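You operate a simulated robot arm through the tools that you are given. There is no shell and no other tool.

The job below is to be done with a simulated two-armed robot. You get a single attempt, and the scene is never put back.

TASK
Run both rail nuts down with the nut runner on program 2.
Fine: stand it back in its cup and switch the controller off. Set down upright: nut runner.

The check looks at the end state, three seconds after you hand in, the way a careful person would. Anything else that was tipped, shoved, dropped, spilled or broken makes it a failure.

THE ROBOT
Two 7-joint arms with fingered hands on one trunk that stands fixed in place. Base frame: the origin is at the foot of the trunk, x ahead of it, y to its left, z up; the work surface is at about z = 0.9. Readings come in m, degrees, newtons and seconds.
The left shoulder is at [0.021, 0.17, 1.498], the right one opposite. With the tool pointing down near the work surface each hand reaches from about 0.1 to 0.66 m from the base axis, measured 20 degrees to its own side. Payload 4 kg a hand.
The tool frame of a hand sits at the grasp point between the pads (the TCP): z along the fingers, y along the line on which they close. The tips reach 0.026 m beyond it. The gripper opens to 0.132 m; its body begins 0.073 m behind the TCP. The gripper is a hand of 4 fingers: y runs from the thumb to the fingers, the wrist lies at [0, 0, -0.224] in the tool frame.
Orientation is that of the tool frame in the base frame, as a unit quaternion [w, x, y, z]. With the fingers straight down and closing along the base's y, the tool's x points along the base's -x, its y along +y and its z along -z.

THE INTERFACE
- The arms move only by the tool arm_command. It takes "left_motion", "right_motion" or both (then of equal length, played together; a hand with none holds still); each is text: rows parted by semicolons, each of 6 numbers parted by spaces: the shift along the tool's x, y, z in m, then the turn, a rotation vector about the tool's x, y, z in rad. In form: dx dy dz wx wy wz; .... A call has 1 to 20 rows; each row shifts and turns the commanded pose from where the row before left it, along the tool's axes as they then stand. A row lasts 0.2 s, in which the tool goes at most 0.05 m and 8.6 degrees; a call with a longer step from one row to the next is refused whole. A pose out of reach is approached as far as the arm can. The call stops where the force on the tool passes 90 N (or 10 N more than at its start, if that is more) or the arm is blocked; 0.2 s more then pass. In this call time passes only in rows, and 0.2 s behind the last. The reply holds the time, the measured pose of the TCP, the force on the tool along the base axes, the opening and the grip force, in the units named above and with some noise, with the torque about the TCP (base axes, N m) and any sound that the robot's microphone picked up.
- Cameras (640 x 400 px; columns grow to the right, rows downward): "scene" is now at [0.0886, -0.0407, 1.6728]; the picture's right is [-0.47, -0.88, 0.00], its down [-0.50, 0.26, -0.83] and it looks along [0.73, -0.39, -0.56] (base axes); focal length 310 px, centre (320, 200). "left" rides on the left gripper at [-0.068, 0.002, -0.097] in its tool frame; the picture's right is [-0.02, -1.00, 0.00], its down [0.82, -0.02, -0.58] and it looks along [0.58, -0.01, 0.82] (tool axes); focal length 270 px, centre (320, 200). "right" rides on the right gripper at [0.068, 0.002, -0.097] in its tool frame; the picture's right is [-0.03, 1.00, 0.00], its down [-0.82, -0.02, -0.58] and it looks along [-0.58, -0.01, 0.82] (tool axes); focal length 270 px, centre (320, 200). There is no depth. A picture from a camera that has moved, and an enlarged one, comes with that camera's place and axes in the base frame and with its lens.
- get_image(camera): a new picture of that camera. It takes no simulated time.
- slide_trunk(by): moves the trunk up (or, below 0, down) by that many m; the arms and the scene camera ride with it, the base frame stays. It gives what a move gives, with no picture.
- curl_fingers(finger1, finger2, finger3, thumb_bend, hand): sets how far each is bent, from 0 (flat) to 1 (curled in); at 0.3 the hand is open as for a grip, at 0.7 the pads meet at the TCP. One left out holds its place. A second passes; each finger stops where it meets its share of the squeeze, and holds until it gets a number again. It is the only way to open and close the hand. It gives what a move gives, with no picture; readings hold the bend of each and the force on the fingers (four entries, about 0 where the hand has none), thumb and palm.
- turn_head(pan, tilt): turns the head with the scene camera to pan (to the left, within 86 degrees either way) and tilt (down, from -29 to 69), counted from straight ahead of the robot (the tilt from the chest, where the trunk bows). It gives what a move gives.
- inspect(camera, box): a new picture of the part [left, top, right, bottom] of that camera's present view, enlarged. It takes no simulated time.
- job_done(): hands the job in; it is judged then, once.

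Nothing tells you positions but the pictures and the camera data. Unless the task says otherwise, let go and move clear before handing in.

The tools are called as a command line: name --argument value ..., lists and objects as JSON in quotes. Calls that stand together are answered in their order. arm_command: Moves the arms, as the interface text tells. Its arguments: {"type":"object","properties":{"left_motion":{"type":"string"},"right_motion":{"type":"string"}},"required":[]} The other tools are called the same way: slide_trunk (by) moves the trunk up or down; curl_fingers (finger1, finger2, finger3, thumb_bend, hand) moves the fingers one by one; turn_head (pan, tilt) turns the head that bears the scene camera; get_image (camera) takes a picture; inspect (camera, box) takes an enlarged picture of a part of a camera's view; job_done () hands the job in.

At the start:

```text
t: 0.0
left_ee_pos: [0.3979, -0.0381, 1.4507]
left_tool_rot: [0.0, -0.001, 1.0, -0.001]
left_force: [0.5, 0.3, -0.3]
left_torque: [0.01, -0.03, 0.02]
left_gripper_width: 0.1318
left_grasp_force: 0.1
left_shape: jaw
left_bend: [0.3, 0.3, 0.3, 0.3]
left_finger forces: [0.0, 0.1, 0.0, 0.1, 0.0, 0.0]
right_ee_pos: [0.3672, -0.4687, 1.4114]
right_tool_rot: [0.0, 0.0, 1.0, 0.0]
right_force: [-0.6, 0.2, 0.3]
right_torque: [0.01, 0.01, -0.05]
right_gripper_width: 0.1318
right_grasp_force: 0.0
right_shape: jaw
right_bend: [0.3, 0.3, 0.3, 0.3]
right_finger forces: [0.0, 0.1, 0.0, 0.1, 0.0, 0.0]
trunk travel left (down, up): [-0.725, 0.03]
head pan, tilt (commanded): [-27.8, 34.2]
```

scene: 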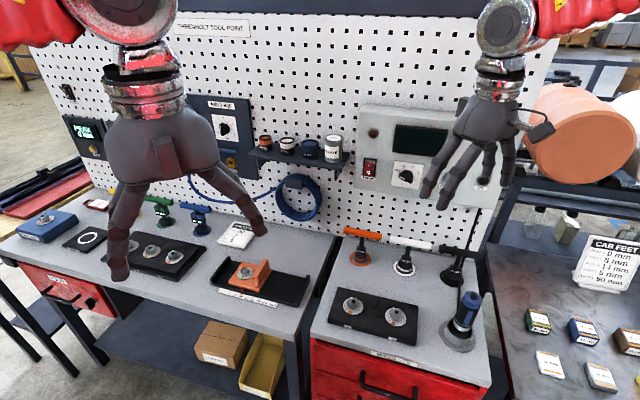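
right: 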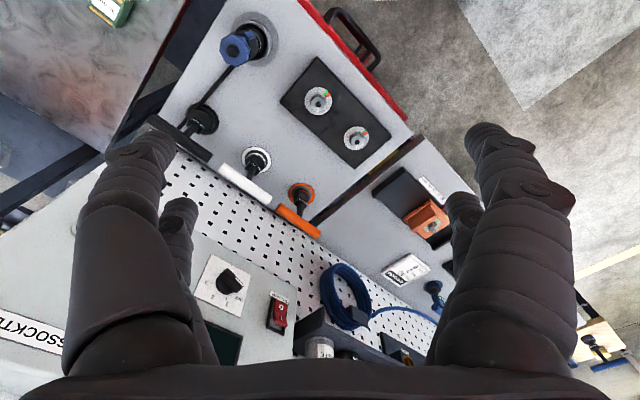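
left: 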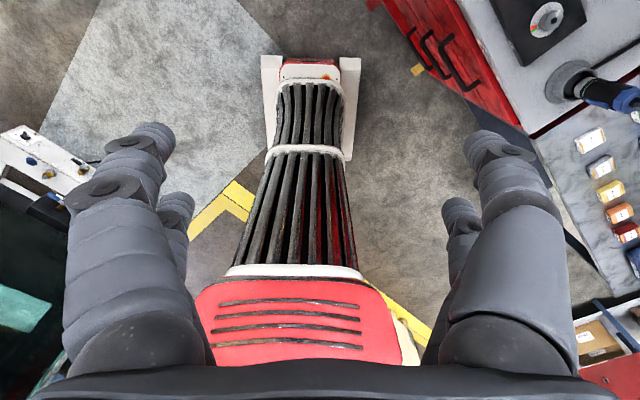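

I see a bench with a pegboard, a controller with a switch and a dial on the right, a black fixture with two nuts, and a blue-handled tool in a cup at the right. I will look closer before moving anything.

inspect --camera "scene" --box '[300, 200, 520, 380]'

inspect --camera "scene" --box '[340, 90, 520, 220]'

inspect --camera "scene" --box '[0, 170, 320, 330]'

inspect --camera "right" --box '[140, 0, 460, 250]'

```text
2.22 times, centred on (410, 290) of scene
camera zoom: at [0.0886, -0.0407, 1.6728], right [-0.47, -0.88, 0.0], down [-0.5, 0.26, -0.83], along [0.73, -0.39, -0.56], focal length 689 px, centre (120, 0)
```

zoom: 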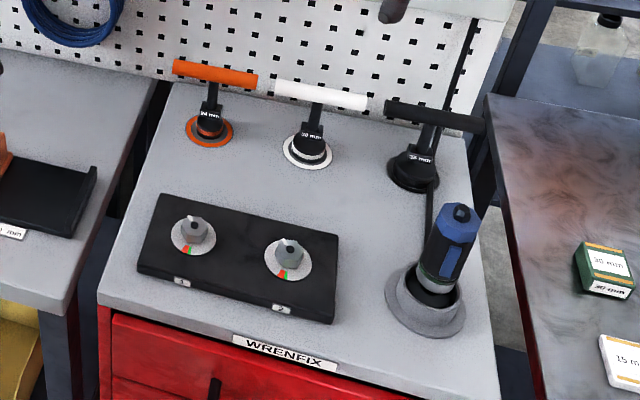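

```text
3.08 times, centred on (430, 155) of scene
camera zoom: at [0.0886, -0.0407, 1.6728], right [-0.47, -0.88, 0.0], down [-0.5, 0.26, -0.83], along [0.73, -0.39, -0.56], focal length 955 px, centre (-18, 338)
```

zoom: 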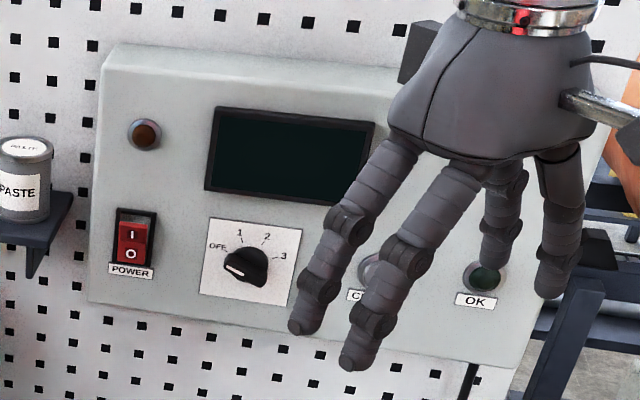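

```text
2.00 times, centred on (160, 250) of scene
camera zoom: at [0.0886, -0.0407, 1.6728], right [-0.47, -0.88, 0.0], down [-0.5, 0.26, -0.83], along [0.73, -0.39, -0.56], focal length 620 px, centre (640, 100)
```

zoom: 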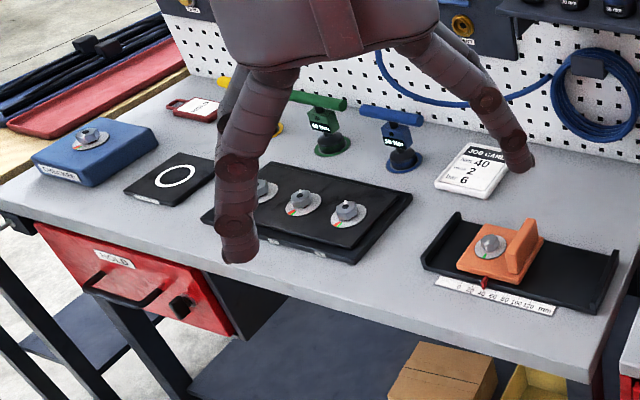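

```text
1.60 times, centred on (300, 125) of right
camera zoom: at [0.2989, -0.4668, 1.51], right [0.03, 1.0, 0.0], down [0.82, -0.02, 0.58], along [0.58, -0.01, -0.82], focal length 432 px, centre (352, 320)
```

zoom: 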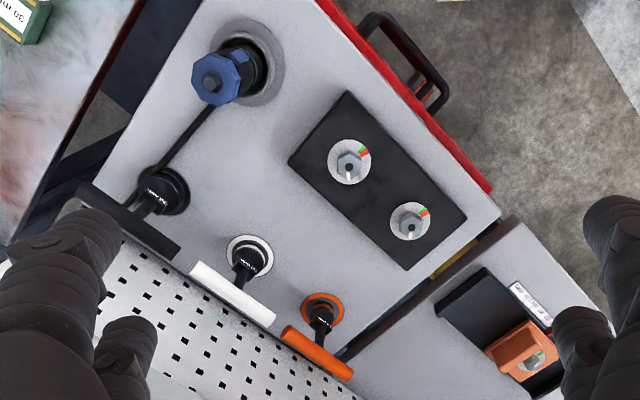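

The cart on the right ("WRENFIX") has a black block with nuts 1 and 2, and the runner stands in a cup at about (0.34, -0.59). The controller face is near (0.70, -0.58, 1.24). I'll pull the hands back to clear the view and study the labels.

arm_command --right_motion "0.04 0 0 0 0 0; 0.04 0 0 0 0 0; 0.04 0 0 0 0 0; 0.04 0 0 0 0 0" --left_motion "0.03 0.04 0 0 0 0; 0.03 0.04 0 0 0 0; 0.03 0.04 0 0 0 0; 0.03 0.04 0 0 0 0"

get_image --camera "scene"

inspect --camera "scene" --box '[350, 90, 510, 210]'

inspect --camera "scene" --box '[320, 280, 500, 370]'

get_image --camera "right"

```text
t: 1.0
left_ee_pos: [0.2691, 0.1267, 1.4507]
left_tool_rot: [0.003, -0.001, 1.0, -0.002]
left_force: [0.5, 0.2, 0.0]
left_torque: [-0.07, -0.02, 0.01]
left_gripper_width: 0.132
left_grasp_force: 0.0
left_shape: jaw
left_bend: [0.3, 0.3, 0.3, 0.3]
left_finger forces: [0.0, 0.1, 0.1, 0.0, 0.1, 0.0]
right_ee_pos: [0.2029, -0.4652, 1.4158]
right_tool_rot: [0.003, 0.0, 1.0, -0.001]
right_force: [0.1, 0.8, 0.7]
right_torque: [-0.01, -0.07, 0.01]
right_gripper_width: 0.132
right_grasp_force: 0.1
right_shape: jaw
right_bend: [0.3, 0.3, 0.3, 0.3]
right_finger forces: [0.0, 0.0, 0.0, 0.0, 0.0, 0.0]
trunk travel left (down, up): [-0.725, 0.03]
head pan, tilt (commanded): [-27.8, 34.2]
```

```text
taken
camera scene: at [0.0827, -0.0371, 1.6733], right [-0.47, -0.88, 0.0], down [-0.49, 0.26, -0.83], along [0.73, -0.39, -0.56], focal length 310 px, centre (320, 200)
```

scene: 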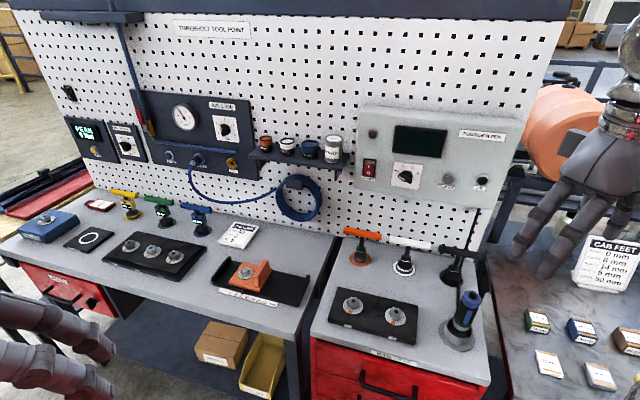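

```text
3.33 times, centred on (430, 150) of scene
camera zoom: at [0.0827, -0.0371, 1.6733], right [-0.47, -0.88, 0.0], down [-0.49, 0.26, -0.83], along [0.73, -0.39, -0.56], focal length 1034 px, centre (-47, 367)
```

zoom: 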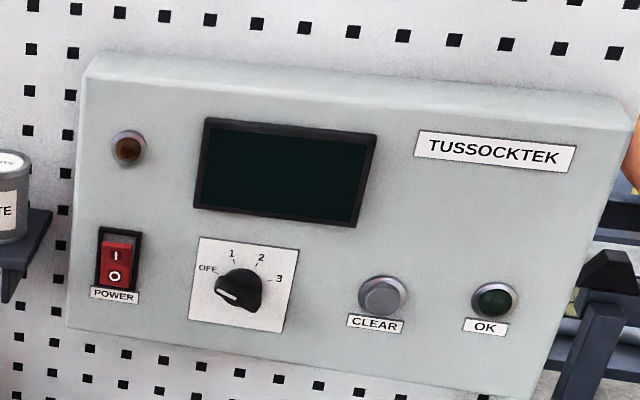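

```text
3.56 times, centred on (410, 325) of scene
camera zoom: at [0.0827, -0.0371, 1.6733], right [-0.47, -0.88, 0.0], down [-0.49, 0.26, -0.83], along [0.73, -0.39, -0.56], focal length 1103 px, centre (0, -244)
```

zoom: 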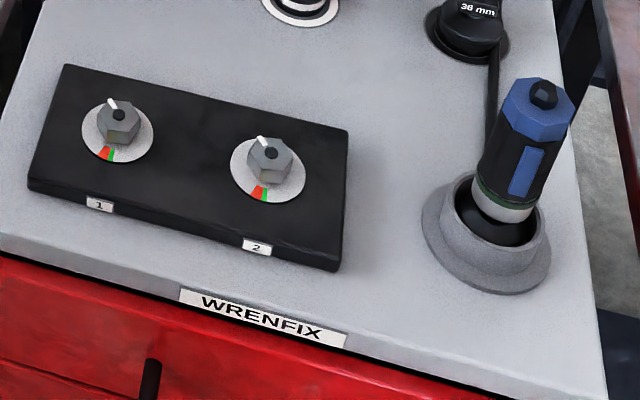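

```text
taken
camera right: at [0.1349, -0.4638, 1.5134], right [0.03, 1.0, 0.0], down [0.81, -0.02, 0.58], along [0.58, -0.02, -0.81], focal length 270 px, centre (320, 200)
```

right: 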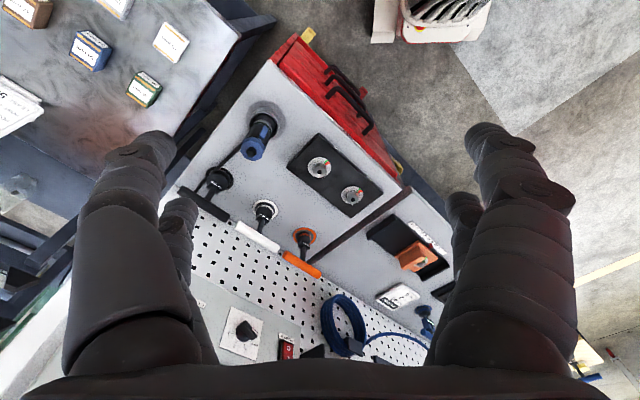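

The controller reads POWER rocker, dial OFF/1/2/3, CLEAR and OK, and its screen is dark. I'll read the other labels to make sure which nuts are the "rail nuts" and how the runner works.

inspect --camera "scene" --box '[440, 270, 500, 360]'

inspect --camera "scene" --box '[60, 180, 320, 320]'

inspect --camera "scene" --box '[50, 60, 350, 220]'

inspect --camera "right" --box '[180, 70, 420, 280]'

inspect --camera "scene" --box '[320, 210, 500, 310]'

```text
4.44 times, centred on (470, 315) of scene
camera zoom: at [0.0827, -0.0371, 1.6733], right [-0.47, -0.88, 0.0], down [-0.49, 0.26, -0.83], along [0.73, -0.39, -0.56], focal length 1379 px, centre (-347, -311)
```

zoom: 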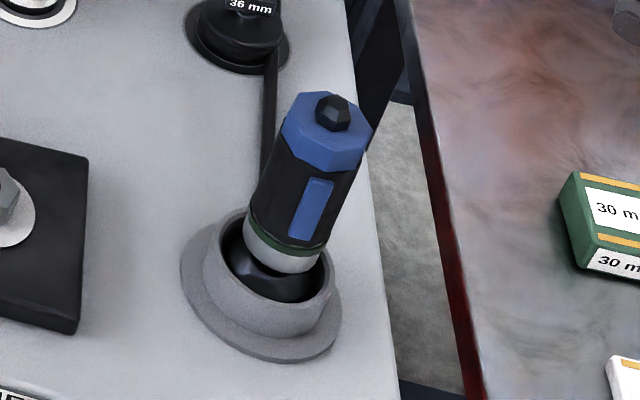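

```text
2.46 times, centred on (190, 250) of scene
camera zoom: at [0.0827, -0.0371, 1.6733], right [-0.47, -0.88, 0.0], down [-0.49, 0.26, -0.83], along [0.73, -0.39, -0.56], focal length 764 px, centre (640, 77)
```

zoom: 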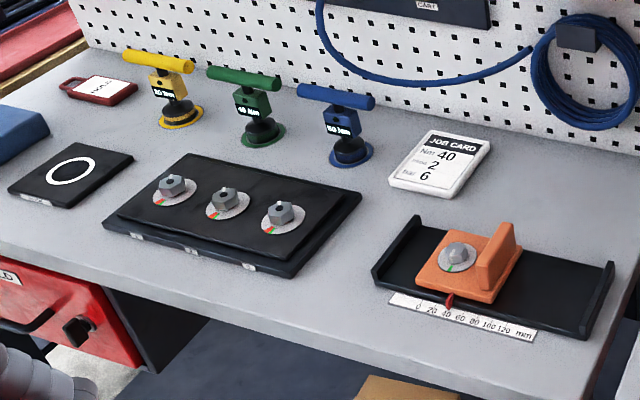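

```text
2.13 times, centred on (200, 140) of scene
camera zoom: at [0.0827, -0.0371, 1.6733], right [-0.47, -0.88, 0.0], down [-0.49, 0.26, -0.83], along [0.73, -0.39, -0.56], focal length 662 px, centre (576, 328)
```

zoom: 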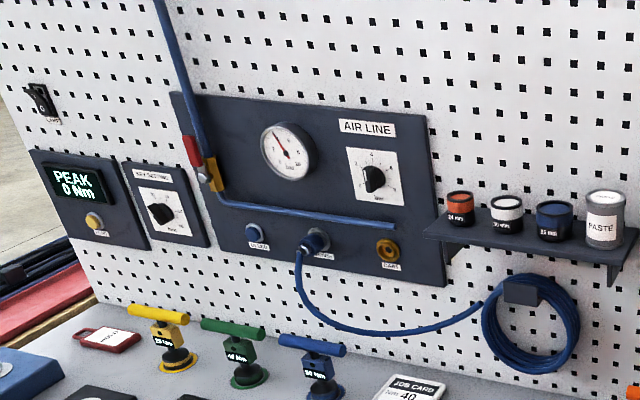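

```text
1.90 times, centred on (300, 175) of right
camera zoom: at [0.1349, -0.4638, 1.5134], right [0.03, 1.0, 0.0], down [0.81, -0.02, 0.58], along [0.58, -0.02, -0.81], focal length 515 px, centre (358, 248)
```

zoom: 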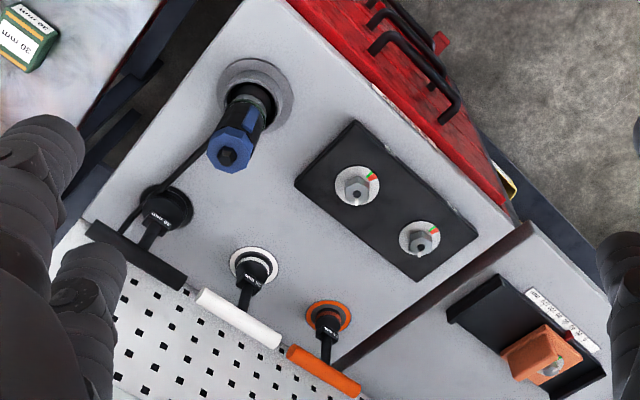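

```text
3.56 times, centred on (410, 260) of scene
camera zoom: at [0.0827, -0.0371, 1.6733], right [-0.47, -0.88, 0.0], down [-0.49, 0.26, -0.83], along [0.73, -0.39, -0.56], focal length 1103 px, centre (0, -13)
```

zoom: 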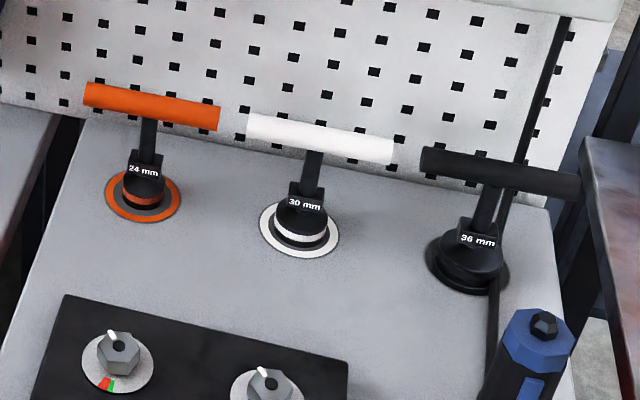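

The black two-nut rail (nuts 1 and 2) on the WRENFIX cart is the target. The runner has a blue lever strip facing the cart's front. I'll bring the right hand camera closer to study the runner.

arm_command --right_motion "-0.0128 -0.0092 0.041 0 0 0; -0.0128 -0.0092 0.041 0 0 0; -0.0128 -0.0092 0.041 0 0 0; -0.0128 -0.0092 0.041 0 0 0; -0.0128 -0.0092 0.041 0 0 0; -0.0128 -0.0092 0.041 0 0 0; 0 0 0 0 0 0.131; 0 0 0 0 0 0.131; 0 0 0 0 0 0.131; 0 0 0 0 0 0.131; 0 0 0 0 0 0.131; 0 0 0 0 0 0.131"

get_image --camera "right"

get_image --camera "scene"

```text
t: 3.6
left_ee_pos: [0.2763, 0.1228, 1.4494]
left_tool_rot: [0.0, -0.001, 1.0, -0.001]
left_force: [0.4, 0.6, 0.1]
left_torque: [0.01, -0.01, 0.0]
left_gripper_width: 0.1321
left_grasp_force: 0.1
left_shape: jaw
left_bend: [0.3, 0.3, 0.3, 0.3]
left_finger forces: [0.0, 0.1, 0.0, 0.0, 0.0, 0.0]
right_ee_pos: [0.2844, -0.522, 1.1672]
right_tool_rot: [0.001, 0.384, 0.923, 0.0]
right_force: [0.1, 0.2, -0.3]
right_torque: [-0.02, 0.01, 0.0]
right_gripper_width: 0.1319
right_grasp_force: 0.0
right_shape: jaw
right_bend: [0.3, 0.3, 0.3, 0.3]
right_finger forces: [0.0, 0.1, 0.1, 0.0, 0.0, 0.1]
trunk travel left (down, up): [-0.725, 0.03]
head pan, tilt (commanded): [-27.8, 34.2]
```

```text
taken
camera right: at [0.2364, -0.4729, 1.2648], right [0.73, 0.69, 0.0], down [0.56, -0.59, 0.58], along [0.4, -0.42, -0.82], focal length 270 px, centre (320, 200)
```

right: 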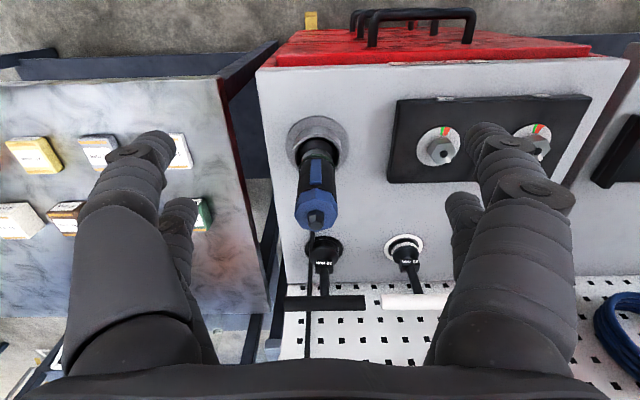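

```text
taken
camera scene: at [0.0887, -0.0401, 1.6729], right [-0.47, -0.88, 0.0], down [-0.5, 0.26, -0.83], along [0.73, -0.39, -0.56], focal length 310 px, centre (320, 200)
```

scene: 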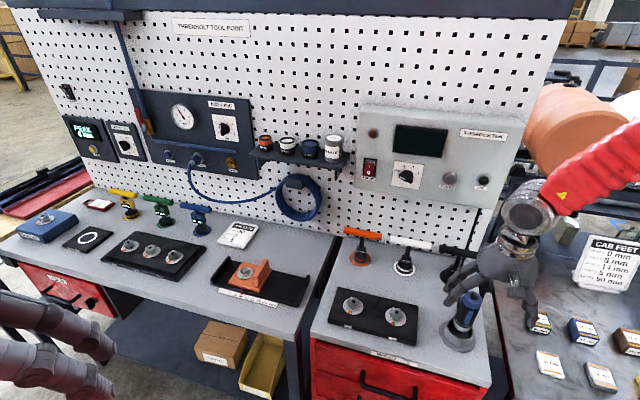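

The runner is now centred between the fingers in the right camera; I'll enlarge it.

inspect --camera "right" --box '[270, 100, 370, 250]'

inspect --camera "right" --box '[380, 80, 600, 200]'

inspect --camera "right" --box '[240, 220, 440, 360]'

```text
2.67 times, centred on (320, 175) of right
camera zoom: at [0.2364, -0.4729, 1.2648], right [0.73, 0.69, 0.0], down [0.56, -0.59, 0.58], along [0.4, -0.42, -0.82], focal length 721 px, centre (320, 267)
```

zoom: 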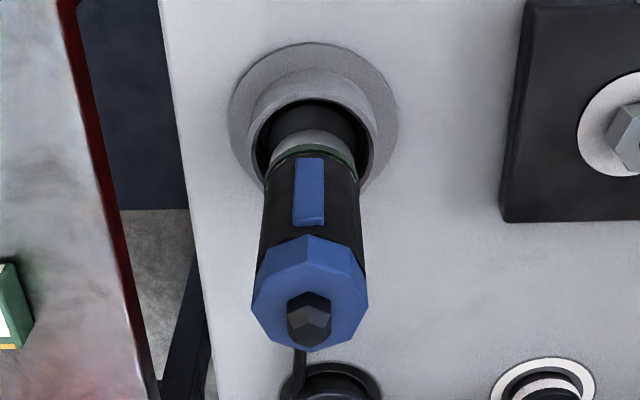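

```text
2.91 times, centred on (490, 140) of right
camera zoom: at [0.2364, -0.4729, 1.2648], right [0.73, 0.69, 0.0], down [0.56, -0.59, 0.58], along [0.4, -0.42, -0.82], focal length 786 px, centre (-174, 374)
```

zoom: 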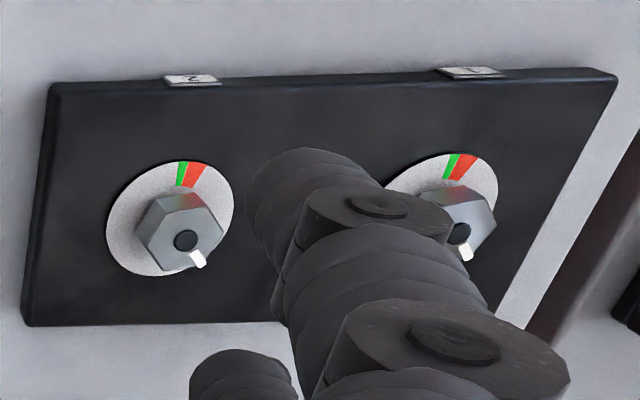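

```text
2.86 times, centred on (340, 290) of right
camera zoom: at [0.2364, -0.4729, 1.2648], right [0.73, 0.69, 0.0], down [0.56, -0.59, 0.58], along [0.4, -0.42, -0.82], focal length 772 px, centre (263, -57)
```

zoom: 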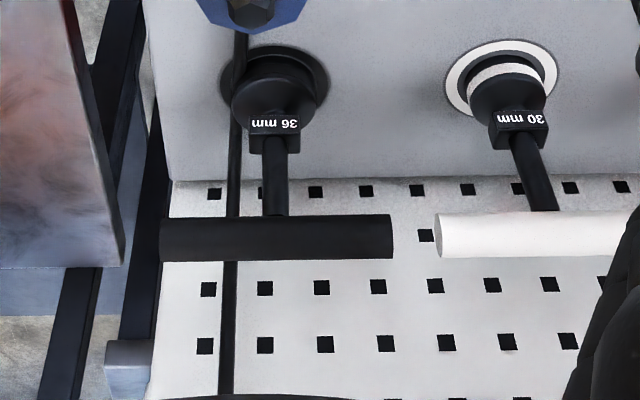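

The runner is clear: hex blue cap with a black cable boss, the blue lever facing the cart front, and the black socket in the cup. I'll now test which digit is which on the right hand, well clear of the runner.

curl_fingers --hand "right" --finger1 0.6

get_image --camera "right"

curl_fingers --hand "right" --finger2 0.6

get_image --camera "right"

curl_fingers --hand "right" --finger3 0.6

get_image --camera "right"

inspect --camera "scene" --box '[420, 170, 580, 360]'

```text
t: 4.6
left_ee_pos: [0.2755, 0.1222, 1.4493]
left_tool_rot: [0.001, -0.001, 1.0, 0.0]
left_force: [0.0, -0.1, 0.0]
left_torque: [0.01, -0.01, 0.0]
left_gripper_width: 0.1321
left_grasp_force: 0.1
left_shape: jaw
left_bend: [0.3, 0.3, 0.3, 0.3]
left_finger forces: [0.1, 0.0, 0.1, 0.0, 0.0, 0.0]
right_ee_pos: [0.2832, -0.5232, 1.1666]
right_tool_rot: [0.0, 0.383, 0.924, 0.0]
right_force: [-0.4, 0.3, -0.5]
right_torque: [-0.01, -0.02, 0.0]
right_gripper_width: 0.0831
right_grasp_force: 0.0
right_shape: fingers
right_bend: [0.6, 0.3, 0.3, 0.3]
right_finger forces: [0.0, 0.0, 0.1, 0.1, 0.0, 0.1]
trunk travel left (down, up): [-0.725, 0.03]
head pan, tilt (commanded): [-27.8, 34.2]
```

```text
taken
camera right: at [0.2362, -0.4734, 1.2647], right [0.73, 0.69, 0.0], down [0.56, -0.59, 0.58], along [0.4, -0.42, -0.82], focal length 270 px, centre (320, 200)
```

right: 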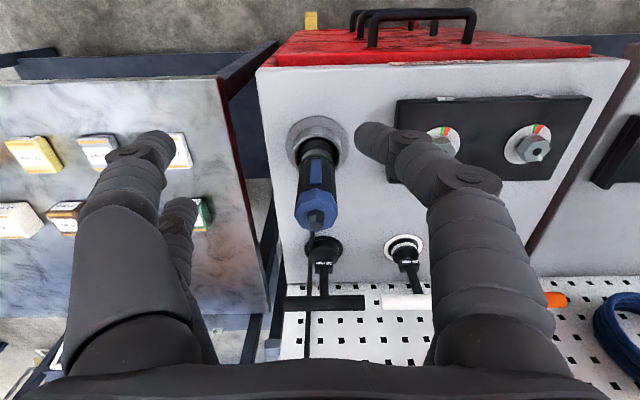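

```text
t: 5.6
left_ee_pos: [0.2755, 0.1229, 1.4493]
left_tool_rot: [0.0, -0.001, 1.0, -0.002]
left_force: [0.3, -0.8, -0.3]
left_torque: [0.03, 0.01, -0.03]
left_gripper_width: 0.1318
left_grasp_force: 0.0
left_shape: jaw
left_bend: [0.3, 0.3, 0.3, 0.3]
left_finger forces: [0.0, 0.0, 0.0, 0.0, 0.0, 0.0]
right_ee_pos: [0.2839, -0.5226, 1.1671]
right_tool_rot: [0.001, 0.384, 0.924, 0.0]
right_force: [-0.6, -0.7, -0.3]
right_torque: [0.0, 0.0, -0.01]
right_gripper_width: 0.0835
right_grasp_force: 0.0
right_shape: fingers
right_bend: [0.6, 0.6, 0.3, 0.3]
right_finger forces: [0.0, 0.0, 0.1, 0.1, 0.1, 0.0]
trunk travel left (down, up): [-0.725, 0.03]
head pan, tilt (commanded): [-27.8, 34.2]
```

```text
taken
camera right: at [0.2362, -0.4734, 1.2646], right [0.73, 0.69, 0.0], down [0.56, -0.59, 0.58], along [0.4, -0.42, -0.82], focal length 270 px, centre (320, 200)
```

right: 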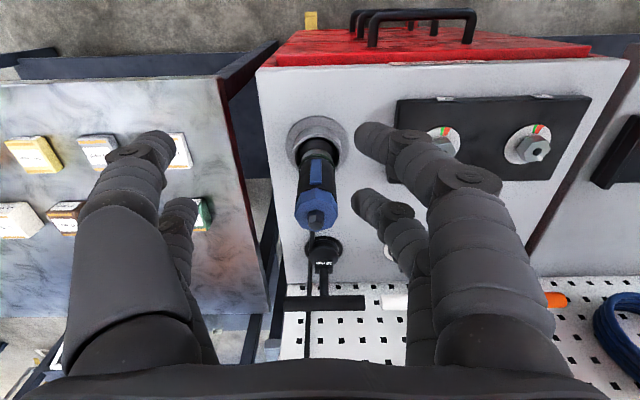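

```text
t: 6.6
left_ee_pos: [0.2745, 0.1224, 1.4495]
left_tool_rot: [0.0, -0.001, 1.0, -0.001]
left_force: [0.2, 0.4, 0.6]
left_torque: [0.01, 0.02, 0.0]
left_gripper_width: 0.132
left_grasp_force: 0.0
left_shape: jaw
left_bend: [0.3, 0.3, 0.3, 0.3]
left_finger forces: [0.0, 0.0, 0.0, 0.0, 0.1, 0.0]
right_ee_pos: [0.2842, -0.5223, 1.168]
right_tool_rot: [-0.001, 0.384, 0.923, 0.0]
right_force: [0.5, -0.8, 1.1]
right_torque: [-0.02, -0.01, 0.0]
right_gripper_width: 0.0829
right_grasp_force: 0.0
right_shape: fingers
right_bend: [0.6, 0.6, 0.6, 0.3]
right_finger forces: [0.1, 0.0, 0.0, 0.0, 0.1, 0.0]
trunk travel left (down, up): [-0.725, 0.03]
head pan, tilt (commanded): [-27.8, 34.2]
```

```text
taken
camera right: at [0.2362, -0.4735, 1.2646], right [0.73, 0.69, 0.0], down [0.56, -0.59, 0.58], along [0.4, -0.42, -0.82], focal length 270 px, centre (320, 200)
```

right: 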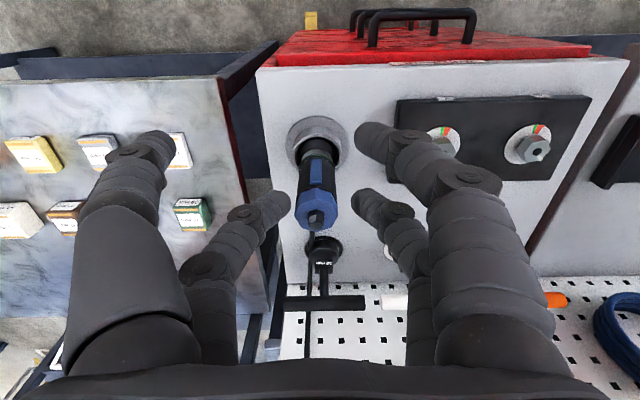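

```text
2.11 times, centred on (500, 265) of scene
camera zoom: at [0.0884, -0.0407, 1.6729], right [-0.47, -0.88, 0.0], down [-0.5, 0.26, -0.83], along [0.73, -0.39, -0.56], focal length 653 px, centre (-59, 63)
```

zoom: 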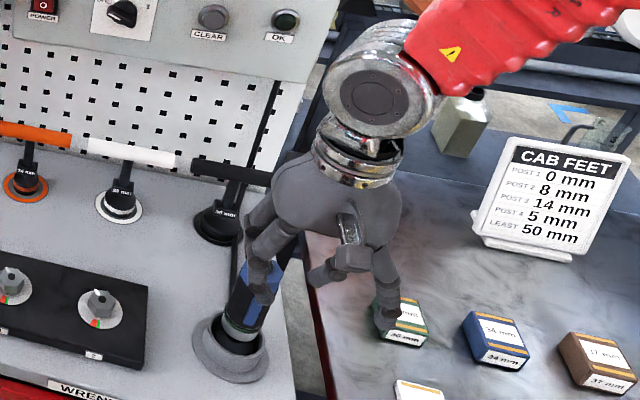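

Digits map out as finger1 (+x,+y), finger2 (-x,+y), finger3 (-x,-y), thumb (+x,-y), and the cart is turned about 45°. Next I open the hand and swing it up to face the controller panel, stopping about 0.18 m short of it.

curl_fingers --hand "right" --finger1 0.3 --finger2 0.3 --finger3 0.3 --thumb_bend 0.3

arm_command --right_motion "0 0 -0.0443 0 0 0; 0 0 -0.0443 0 0 0; 0 0 -0.0443 0 0 0; -0.0252 0.0375 0 0 0 0; -0.0252 0.0375 0 0 0 0; -0.0252 0.0375 0 0 0 0; -0.0252 0.0375 0 0 0 0; -0.0252 0.0375 0 0 0 0; -0.0252 0.0375 0 0 0 0; 0 0 0 0 -0.1428 0; 0 0 0 0 -0.1428 0; 0 0 0 0 -0.1428 0; 0 0 0 0 -0.1428 0; 0 0 0 0 -0.1428 0; 0 0 0 0 -0.1428 0; 0 0 0 0 -0.1428 0; 0 0 0 0 -0.1428 0; 0 0 0 0 -0.1428 0; 0 0 0 0 -0.1428 0; 0 0 0 0 -0.1428 0"

get_image --camera "right"

get_image --camera "scene"

```text
t: 7.6
left_ee_pos: [0.2753, 0.1226, 1.4492]
left_tool_rot: [0.0, -0.002, 1.0, -0.001]
left_force: [-0.3, 0.0, 0.6]
left_torque: [0.02, -0.02, 0.0]
left_gripper_width: 0.1321
left_grasp_force: 0.1
left_shape: jaw
left_bend: [0.3, 0.3, 0.3, 0.3]
left_finger forces: [0.0, 0.0, 0.1, 0.1, 0.1, 0.0]
right_ee_pos: [0.2837, -0.5228, 1.1671]
right_tool_rot: [0.0, 0.384, 0.923, 0.0]
right_force: [0.1, 1.3, -0.4]
right_torque: [-0.03, 0.02, 0.0]
right_gripper_width: 0.1326
right_grasp_force: 0.2
right_shape: fingers
right_bend: [0.3, 0.3, 0.3, 0.3]
right_finger forces: [0.1, 0.1, 0.1, 0.0, 0.0, 0.0]
trunk travel left (down, up): [-0.725, 0.03]
head pan, tilt (commanded): [-27.8, 34.2]
```

```text
t: 11.8
left_ee_pos: [0.2709, 0.128, 1.4507]
left_tool_rot: [0.001, 0.0, 1.0, -0.002]
left_force: [0.2, 0.5, 1.0]
left_torque: [0.0, 0.0, -0.01]
left_gripper_width: 0.1319
left_grasp_force: 0.1
left_shape: jaw
left_bend: [0.3, 0.3, 0.3, 0.3]
left_finger forces: [0.0, 0.1, 0.1, 0.0, 0.0, 0.0]
right_ee_pos: [0.7301, -0.6315, 1.46]
right_tool_rot: [0.475, 0.326, 0.793, -0.199]
right_force: [-21.1, 29.1, -11.4]
right_torque: [0.11, -0.19, -1.17]
right_gripper_width: 0.1337
right_grasp_force: 17.5
right_shape: fingers
right_bend: [0.3, 0.24, 0.24, 0.3]
right_finger forces: [0.0, 10.1, 25.0, 0.0, 0.1, 0.1]
right hand out of reach, approached as far as the arm can: row 13, 14, 15, 16, 17, 18, 19, 20
trunk travel left (down, up): [-0.725, 0.03]
head pan, tilt (commanded): [-27.8, 34.2]
```

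```text
taken
camera right: at [0.6481, -0.5473, 1.4449], right [0.71, 0.7, 0.02], down [-0.1, 0.08, 0.99], along [0.69, -0.71, 0.13], focal length 270 px, centre (320, 200)
```

right: 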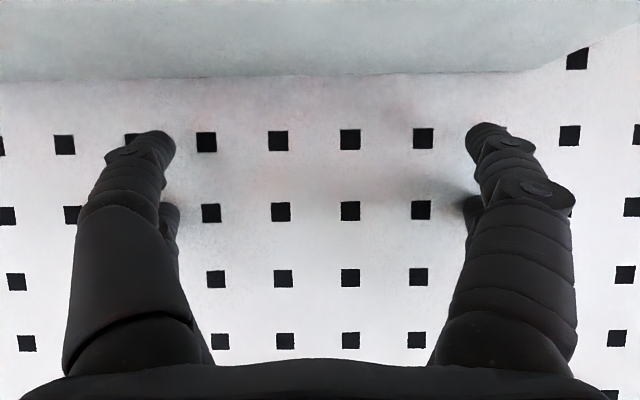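

```text
taken
camera scene: at [0.0848, -0.0349, 1.6731], right [-0.47, -0.88, 0.0], down [-0.5, 0.26, -0.83], along [0.73, -0.39, -0.56], focal length 310 px, centre (320, 200)
```

scene: 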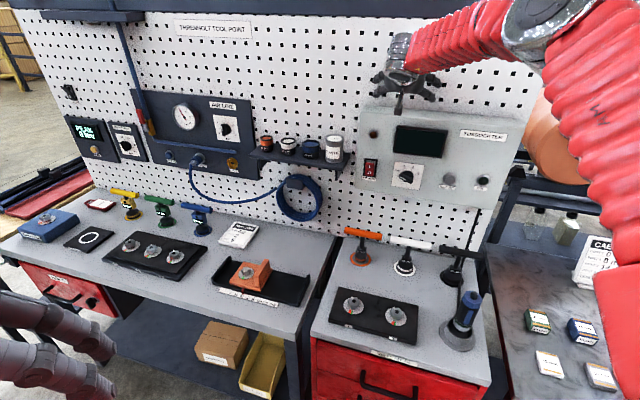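

The hand could not hold that pose; it drifted out and its fingertips are touching the pegboard with about 35 N. I'll back straight off the board first and check where the command starts from.

arm_command --right_motion "0 0 -0.03 0 0 0; 0 0 -0.03 0 0 0"

get_image --camera "right"

```text
t: 12.4
left_ee_pos: [0.2733, 0.1249, 1.4509]
left_tool_rot: [0.001, -0.002, 1.0, -0.001]
left_force: [0.1, -0.9, 0.0]
left_torque: [-0.03, 0.0, 0.0]
left_gripper_width: 0.1321
left_grasp_force: 0.1
left_shape: jaw
left_bend: [0.3, 0.3, 0.3, 0.3]
left_finger forces: [0.0, 0.0, 0.1, 0.1, 0.0, 0.1]
right_ee_pos: [0.6931, -0.5973, 1.4894]
right_tool_rot: [0.477, 0.327, 0.791, -0.2]
right_force: [-1.0, 0.4, 0.2]
right_torque: [-0.03, -0.02, -0.04]
right_gripper_width: 0.1332
right_grasp_force: 0.1
right_shape: fingers
right_bend: [0.3, 0.3, 0.3, 0.3]
right_finger forces: [0.0, 0.0, 0.0, 0.1, 0.0, 0.0]
trunk travel left (down, up): [-0.725, 0.03]
head pan, tilt (commanded): [-27.8, 34.2]
```

```text
taken
camera right: at [0.6108, -0.5136, 1.4741], right [0.72, 0.7, 0.02], down [-0.1, 0.08, 0.99], along [0.69, -0.71, 0.13], focal length 270 px, centre (320, 200)
```

right: 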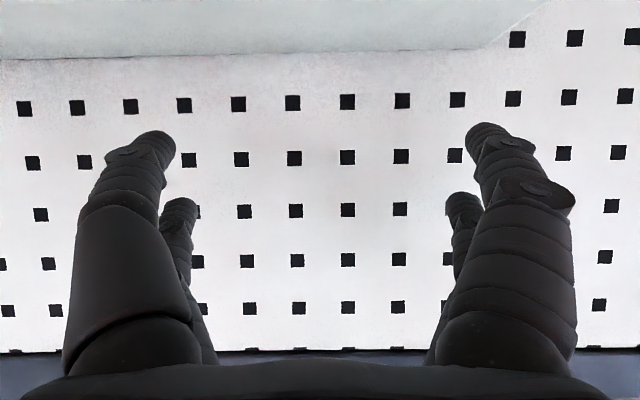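

The hand is free again, no force. I'll back away further along the panel normal, then lower the trunk so the arm can point straight at the controller at shoulder height.

arm_command --right_motion "0.0207 0 -0.0388 0 0 0; 0.0207 0 -0.0388 0 0 0; 0.0207 0 -0.0388 0 0 0; 0.0207 0 -0.0388 0 0 0; 0.0207 0 -0.0388 0 0 0"

get_image --camera "scene"

get_image --camera "right"

```text
t: 13.6
left_ee_pos: [0.2741, 0.1225, 1.4501]
left_tool_rot: [0.001, -0.001, 1.0, -0.001]
left_force: [-0.4, -0.1, -0.1]
left_torque: [0.03, -0.02, -0.02]
left_gripper_width: 0.132
left_grasp_force: 0.2
left_shape: jaw
left_bend: [0.3, 0.3, 0.3, 0.3]
left_finger forces: [0.1, 0.0, 0.1, 0.0, 0.0, 0.2]
right_ee_pos: [0.5433, -0.4757, 1.52]
right_tool_rot: [0.474, 0.326, 0.794, -0.199]
right_force: [0.2, -0.2, -0.6]
right_torque: [0.03, -0.02, 0.02]
right_gripper_width: 0.1334
right_grasp_force: 0.0
right_shape: fingers
right_bend: [0.3, 0.3, 0.3, 0.3]
right_finger forces: [0.0, 0.1, 0.0, 0.1, 0.0, 0.0]
right hand out of reach, approached as far as the arm can: row 3, 4, 5
trunk travel left (down, up): [-0.725, 0.03]
head pan, tilt (commanded): [-27.8, 34.2]
```

```text
taken
camera scene: at [0.0876, -0.0407, 1.6729], right [-0.47, -0.88, 0.0], down [-0.5, 0.26, -0.83], along [0.73, -0.39, -0.56], focal length 310 px, centre (320, 200)
```

scene: 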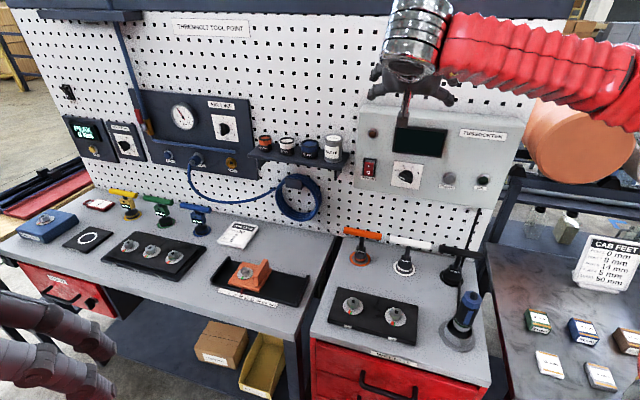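

```text
taken
camera right: at [0.4607, -0.3926, 1.5058], right [0.71, 0.7, 0.01], down [-0.1, 0.08, 0.99], along [0.69, -0.71, 0.12], focal length 270 px, centre (320, 200)
```

right: 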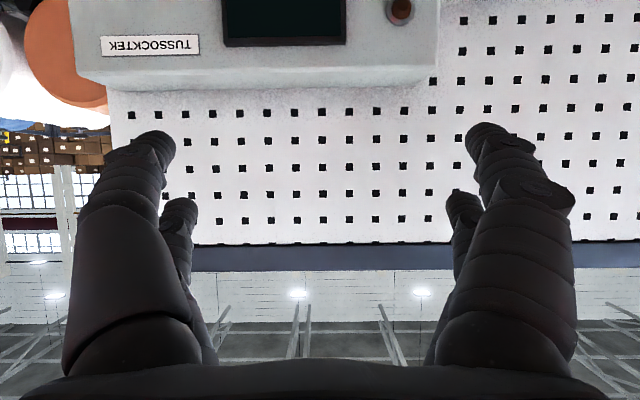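

The forearm comes in from the right with room around it. I'll lower the trunk by 0.27 m so the hand drops to panel height with clear air in front of it.

slide_trunk --by -0.27

get_image --camera "scene"

get_image --camera "right"

```text
t: 16.4
left_ee_pos: [0.2768, 0.1216, 1.1794]
left_tool_rot: [0.0, -0.001, 1.0, -0.001]
left_force: [0.6, 0.9, -0.7]
left_torque: [0.0, -0.01, 0.01]
left_gripper_width: 0.1319
left_grasp_force: 0.0
left_shape: jaw
left_bend: [0.3, 0.3, 0.3, 0.3]
left_finger forces: [0.0, 0.1, 0.0, 0.0, 0.1, 0.0]
right_ee_pos: [0.5422, -0.4744, 1.2498]
right_tool_rot: [0.476, 0.327, 0.792, -0.199]
right_force: [0.1, 0.1, 0.0]
right_torque: [0.0, -0.01, -0.03]
right_gripper_width: 0.1337
right_grasp_force: 0.1
right_shape: fingers
right_bend: [0.3, 0.3, 0.3, 0.3]
right_finger forces: [0.0, 0.1, 0.0, 0.0, 0.1, 0.0]
trunk travel left (down, up): [-0.455, 0.3]
head pan, tilt (commanded): [-27.8, 34.2]
```

```text
taken
camera scene: at [0.1047, -0.0406, 1.4023], right [-0.47, -0.88, 0.0], down [-0.5, 0.26, -0.83], along [0.73, -0.39, -0.56], focal length 310 px, centre (320, 200)
```

scene: 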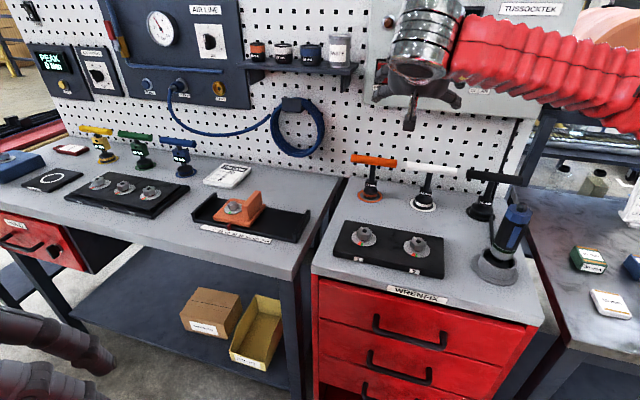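

```text
taken
camera right: at [0.46, -0.3906, 1.2353], right [0.72, 0.7, 0.02], down [-0.1, 0.08, 0.99], along [0.69, -0.71, 0.13], focal length 270 px, centre (320, 200)
```

right: 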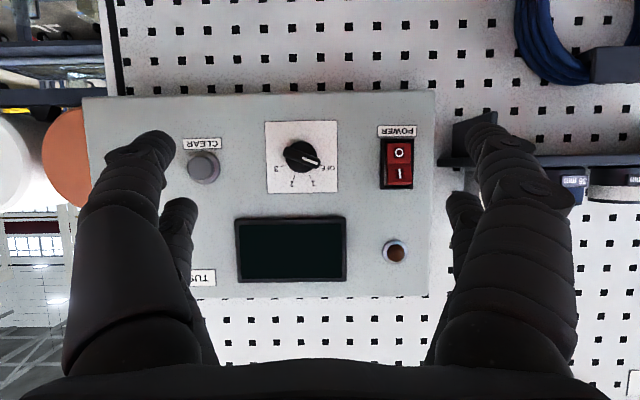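

Now the panel is in full view (upside down in this camera): rocker at about (0.735, -0.549, 1.235), knob at about (0.653, -0.617, 1.227). I'll try to pitch the remaining ~28° so the hand points squarely at the panel.

arm_command --right_motion "0 0 0 0 -0.122 0; 0 0 0 0 -0.122 0; 0 0 0 0 -0.122 0; 0 0 0 0 -0.122 0"

inspect --camera "right" --box '[160, 80, 480, 300]'

get_image --camera "right"

```text
t: 17.4
left_ee_pos: [0.2772, 0.1213, 1.1809]
left_tool_rot: [0.0, -0.001, 1.0, 0.0]
left_force: [0.5, -0.1, -0.2]
left_torque: [0.0, -0.02, 0.01]
left_gripper_width: 0.1317
left_grasp_force: 0.0
left_shape: jaw
left_bend: [0.3, 0.3, 0.3, 0.3]
left_finger forces: [0.0, 0.1, 0.0, 0.1, 0.0, 0.1]
right_ee_pos: [0.5339, -0.4993, 1.305]
right_tool_rot: [0.629, 0.276, 0.678, -0.262]
right_force: [0.7, -0.3, -0.9]
right_torque: [0.02, 0.01, 0.01]
right_gripper_width: 0.1334
right_grasp_force: 0.1
right_shape: fingers
right_bend: [0.3, 0.3, 0.3, 0.3]
right_finger forces: [0.0, 0.0, 0.0, 0.1, 0.0, 0.0]
right hand out of reach, approached as far as the arm can: row 1, 2, 3, 4
trunk travel left (down, up): [-0.455, 0.3]
head pan, tilt (commanded): [-27.8, 34.2]
```

```text
1.82 times, centred on (320, 190) of right
camera zoom: at [0.4631, -0.4281, 1.2439], right [0.71, 0.71, 0.02], down [-0.38, 0.36, 0.86], along [0.6, -0.61, 0.52], focal length 491 px, centre (320, 218)
```

zoom: 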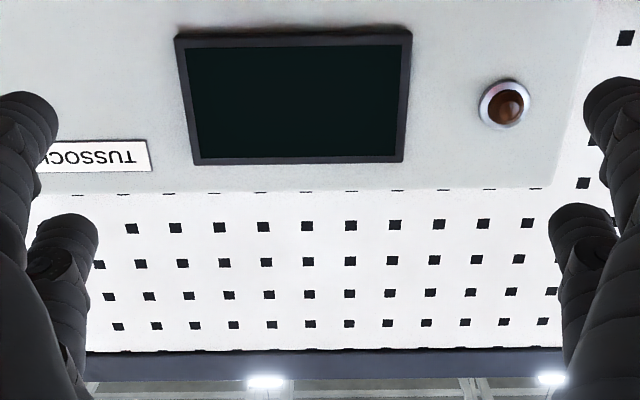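

```text
taken
camera right: at [0.4631, -0.4281, 1.2439], right [0.71, 0.71, 0.02], down [-0.38, 0.36, 0.86], along [0.6, -0.61, 0.52], focal length 270 px, centre (320, 200)
```

right: 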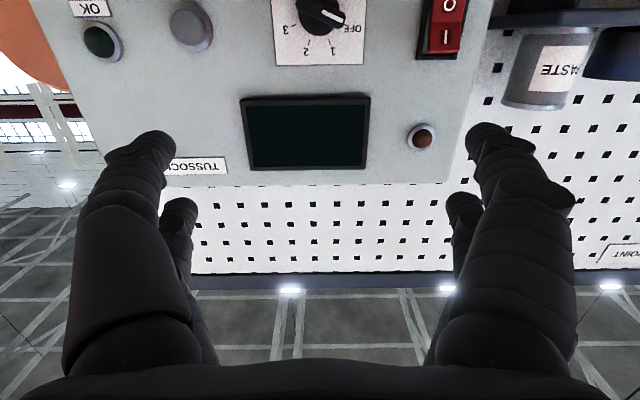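

The hand can nearly face the panel (about 4° off level). For the rocker I'd rather have the upper fingertips lead, so I'll pitch back a little and bring fingers 2 and 3 together as a pointer.

arm_command --right_motion "0 0 0 0 0.12 0; 0 0 0 0 0.12 0; 0 0 0 0 0.12 0"

curl_fingers --hand "right" --finger2 0.7 --finger3 0.7 --finger1 0.3 --thumb_bend 0.3

get_image --camera "right"

turn_head --pan -38 --tilt 15

get_image --camera "scene"

```text
t: 18.1
left_ee_pos: [0.2781, 0.1226, 1.1811]
left_tool_rot: [0.0, -0.001, 1.0, -0.001]
left_force: [0.9, 0.6, 0.1]
left_torque: [-0.01, 0.03, -0.03]
left_gripper_width: 0.1319
left_grasp_force: 0.2
left_shape: jaw
left_bend: [0.3, 0.3, 0.3, 0.3]
left_finger forces: [0.0, 0.0, 0.0, 0.1, 0.0, 0.0]
right_ee_pos: [0.5337, -0.4988, 1.3038]
right_tool_rot: [0.495, 0.319, 0.781, -0.208]
right_force: [0.6, 0.6, -0.2]
right_torque: [0.01, 0.0, 0.01]
right_gripper_width: 0.1334
right_grasp_force: 0.0
right_shape: fingers
right_bend: [0.3, 0.3, 0.3, 0.3]
right_finger forces: [0.1, 0.0, 0.0, 0.1, 0.0, 0.0]
trunk travel left (down, up): [-0.455, 0.3]
head pan, tilt (commanded): [-27.8, 34.2]
```

```text
t: 19.1
left_ee_pos: [0.2771, 0.1211, 1.1811]
left_tool_rot: [0.0, -0.001, 1.0, -0.001]
left_force: [-0.4, -1.7, -0.4]
left_torque: [0.0, 0.0, 0.0]
left_gripper_width: 0.1319
left_grasp_force: 0.1
left_shape: jaw
left_bend: [0.3, 0.3, 0.3, 0.3]
left_finger forces: [0.1, 0.0, 0.0, 0.1, 0.1, 0.0]
right_ee_pos: [0.5348, -0.5008, 1.303]
right_tool_rot: [0.496, 0.32, 0.78, -0.21]
right_force: [0.9, 0.6, 0.8]
right_torque: [0.02, 0.03, 0.0]
right_gripper_width: 0.1332
right_grasp_force: 0.0
right_shape: fingers
right_bend: [0.3, 0.7, 0.7, 0.3]
right_finger forces: [0.1, 0.1, 0.0, 0.0, 0.0, 0.1]
trunk travel left (down, up): [-0.455, 0.3]
head pan, tilt (commanded): [-27.8, 34.2]
```

```text
taken
camera right: at [0.4526, -0.4179, 1.2834], right [0.71, 0.7, 0.01], down [-0.14, 0.12, 0.98], along [0.69, -0.7, 0.18], focal length 270 px, centre (320, 200)
```

right: 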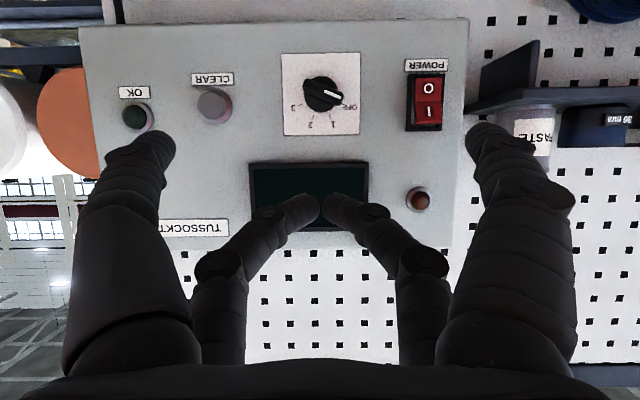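

```text
t: 20.0
left_ee_pos: [0.2768, 0.1209, 1.1808]
left_tool_rot: [0.0, -0.001, 1.0, -0.001]
left_force: [0.3, -1.1, -0.1]
left_torque: [0.0, -0.01, 0.0]
left_gripper_width: 0.132
left_grasp_force: 0.0
left_shape: jaw
left_bend: [0.3, 0.3, 0.3, 0.3]
left_finger forces: [0.0, 0.1, 0.1, 0.1, 0.1, 0.0]
right_ee_pos: [0.5343, -0.5008, 1.3048]
right_tool_rot: [0.496, 0.32, 0.78, -0.209]
right_force: [0.3, 0.7, 0.2]
right_torque: [0.0, -0.03, 0.01]
right_gripper_width: 0.1335
right_grasp_force: 0.1
right_shape: fingers
right_bend: [0.3, 0.7, 0.7, 0.3]
right_finger forces: [0.1, 0.1, 0.1, 0.0, 0.0, 0.0]
trunk travel left (down, up): [-0.455, 0.3]
head pan, tilt (commanded): [-38.0, 15.0]
```

```text
taken
camera scene: at [0.1002, -0.0569, 1.4328], right [-0.62, -0.79, 0.0], down [-0.21, 0.16, -0.97], along [0.76, -0.59, -0.26], focal length 310 px, centre (320, 200)
```

scene: 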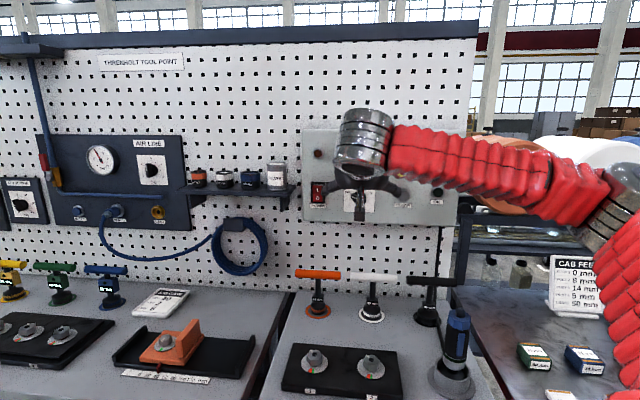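

The two joined fingertips act as a pointer near the image centre. I'll bring them to about 5 cm in front of the rocker's upper ("I") half and look again.

arm_command --right_motion "0.0032 0.0279 0.02745 0 0 0; 0.0032 0.0279 0.02745 0 0 0; 0.0032 0.0279 0.02745 0 0 0; 0.0032 0.0279 0.02745 0 0 0"

get_image --camera "right"

inspect --camera "scene" --box '[280, 100, 480, 240]'

```text
t: 21.0
left_ee_pos: [0.2789, 0.1218, 1.1802]
left_tool_rot: [-0.002, -0.001, 1.0, -0.001]
left_force: [0.7, -0.2, -0.3]
left_torque: [0.01, 0.04, -0.04]
left_gripper_width: 0.1321
left_grasp_force: 0.0
left_shape: jaw
left_bend: [0.3, 0.3, 0.3, 0.3]
left_finger forces: [0.0, 0.0, 0.0, 0.0, 0.0, 0.1]
right_ee_pos: [0.6816, -0.4871, 1.244]
right_tool_rot: [0.496, 0.32, 0.78, -0.209]
right_force: [0.7, -0.3, 0.5]
right_torque: [0.02, -0.02, -0.03]
right_gripper_width: 0.1335
right_grasp_force: 0.0
right_shape: fingers
right_bend: [0.3, 0.7, 0.7, 0.3]
right_finger forces: [0.0, 0.0, 0.1, 0.1, 0.0, 0.0]
trunk travel left (down, up): [-0.455, 0.3]
head pan, tilt (commanded): [-38.0, 15.0]
```

```text
taken
camera right: at [0.6, -0.4046, 1.2241], right [0.71, 0.7, 0.01], down [-0.14, 0.12, 0.98], along [0.69, -0.7, 0.18], focal length 270 px, centre (320, 200)
```

right: 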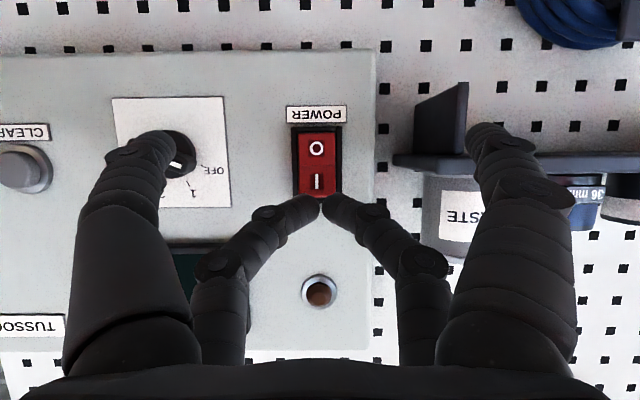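

```text
2.86 times, centred on (380, 170) of scene
camera zoom: at [0.1016, -0.0567, 1.4328], right [-0.62, -0.79, 0.0], down [-0.21, 0.16, -0.97], along [0.76, -0.59, -0.26], focal length 886 px, centre (149, 286)
```

zoom: 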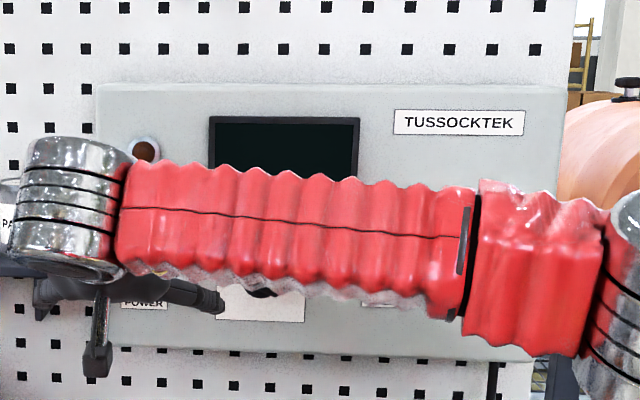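

Finger1 is very near the corner of the jar shelf on the left, so I'll tuck finger1 and the thumb in before going forward. The upper pair will still lead by about 17 mm because of the tilt.

curl_fingers --hand "right" --finger1 0.7 --thumb_bend 0.7

get_image --camera "right"

```text
t: 22.0
left_ee_pos: [0.2771, 0.1215, 1.18]
left_tool_rot: [0.0, -0.001, 1.0, -0.001]
left_force: [0.2, 0.1, 0.3]
left_torque: [-0.01, 0.0, 0.0]
left_gripper_width: 0.132
left_grasp_force: 0.1
left_shape: jaw
left_bend: [0.3, 0.3, 0.3, 0.3]
left_finger forces: [0.0, 0.1, 0.0, 0.0, 0.0, 0.1]
right_ee_pos: [0.6802, -0.4872, 1.2466]
right_tool_rot: [0.496, 0.32, 0.78, -0.209]
right_force: [-0.7, -0.8, 0.0]
right_torque: [0.01, 0.03, 0.04]
right_gripper_width: 0.0013
right_grasp_force: 0.0
right_shape: fingers
right_bend: [0.7, 0.7, 0.7, 0.7]
right_finger forces: [0.1, 0.0, 0.0, 0.0, 0.0, 0.0]
trunk travel left (down, up): [-0.455, 0.3]
head pan, tilt (commanded): [-38.0, 15.0]
```

```text
taken
camera right: at [0.5984, -0.4049, 1.2251], right [0.71, 0.7, 0.01], down [-0.14, 0.12, 0.98], along [0.69, -0.7, 0.18], focal length 270 px, centre (320, 200)
```

right: 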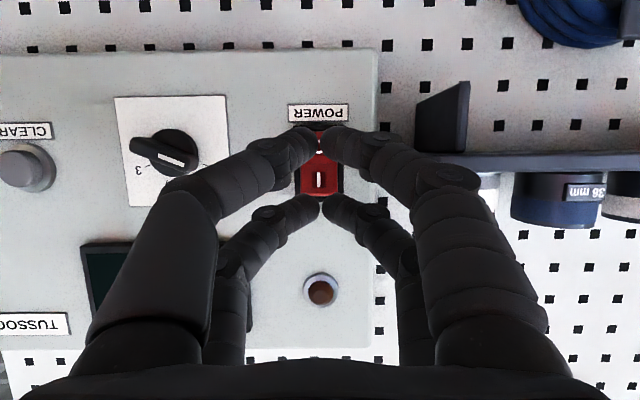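

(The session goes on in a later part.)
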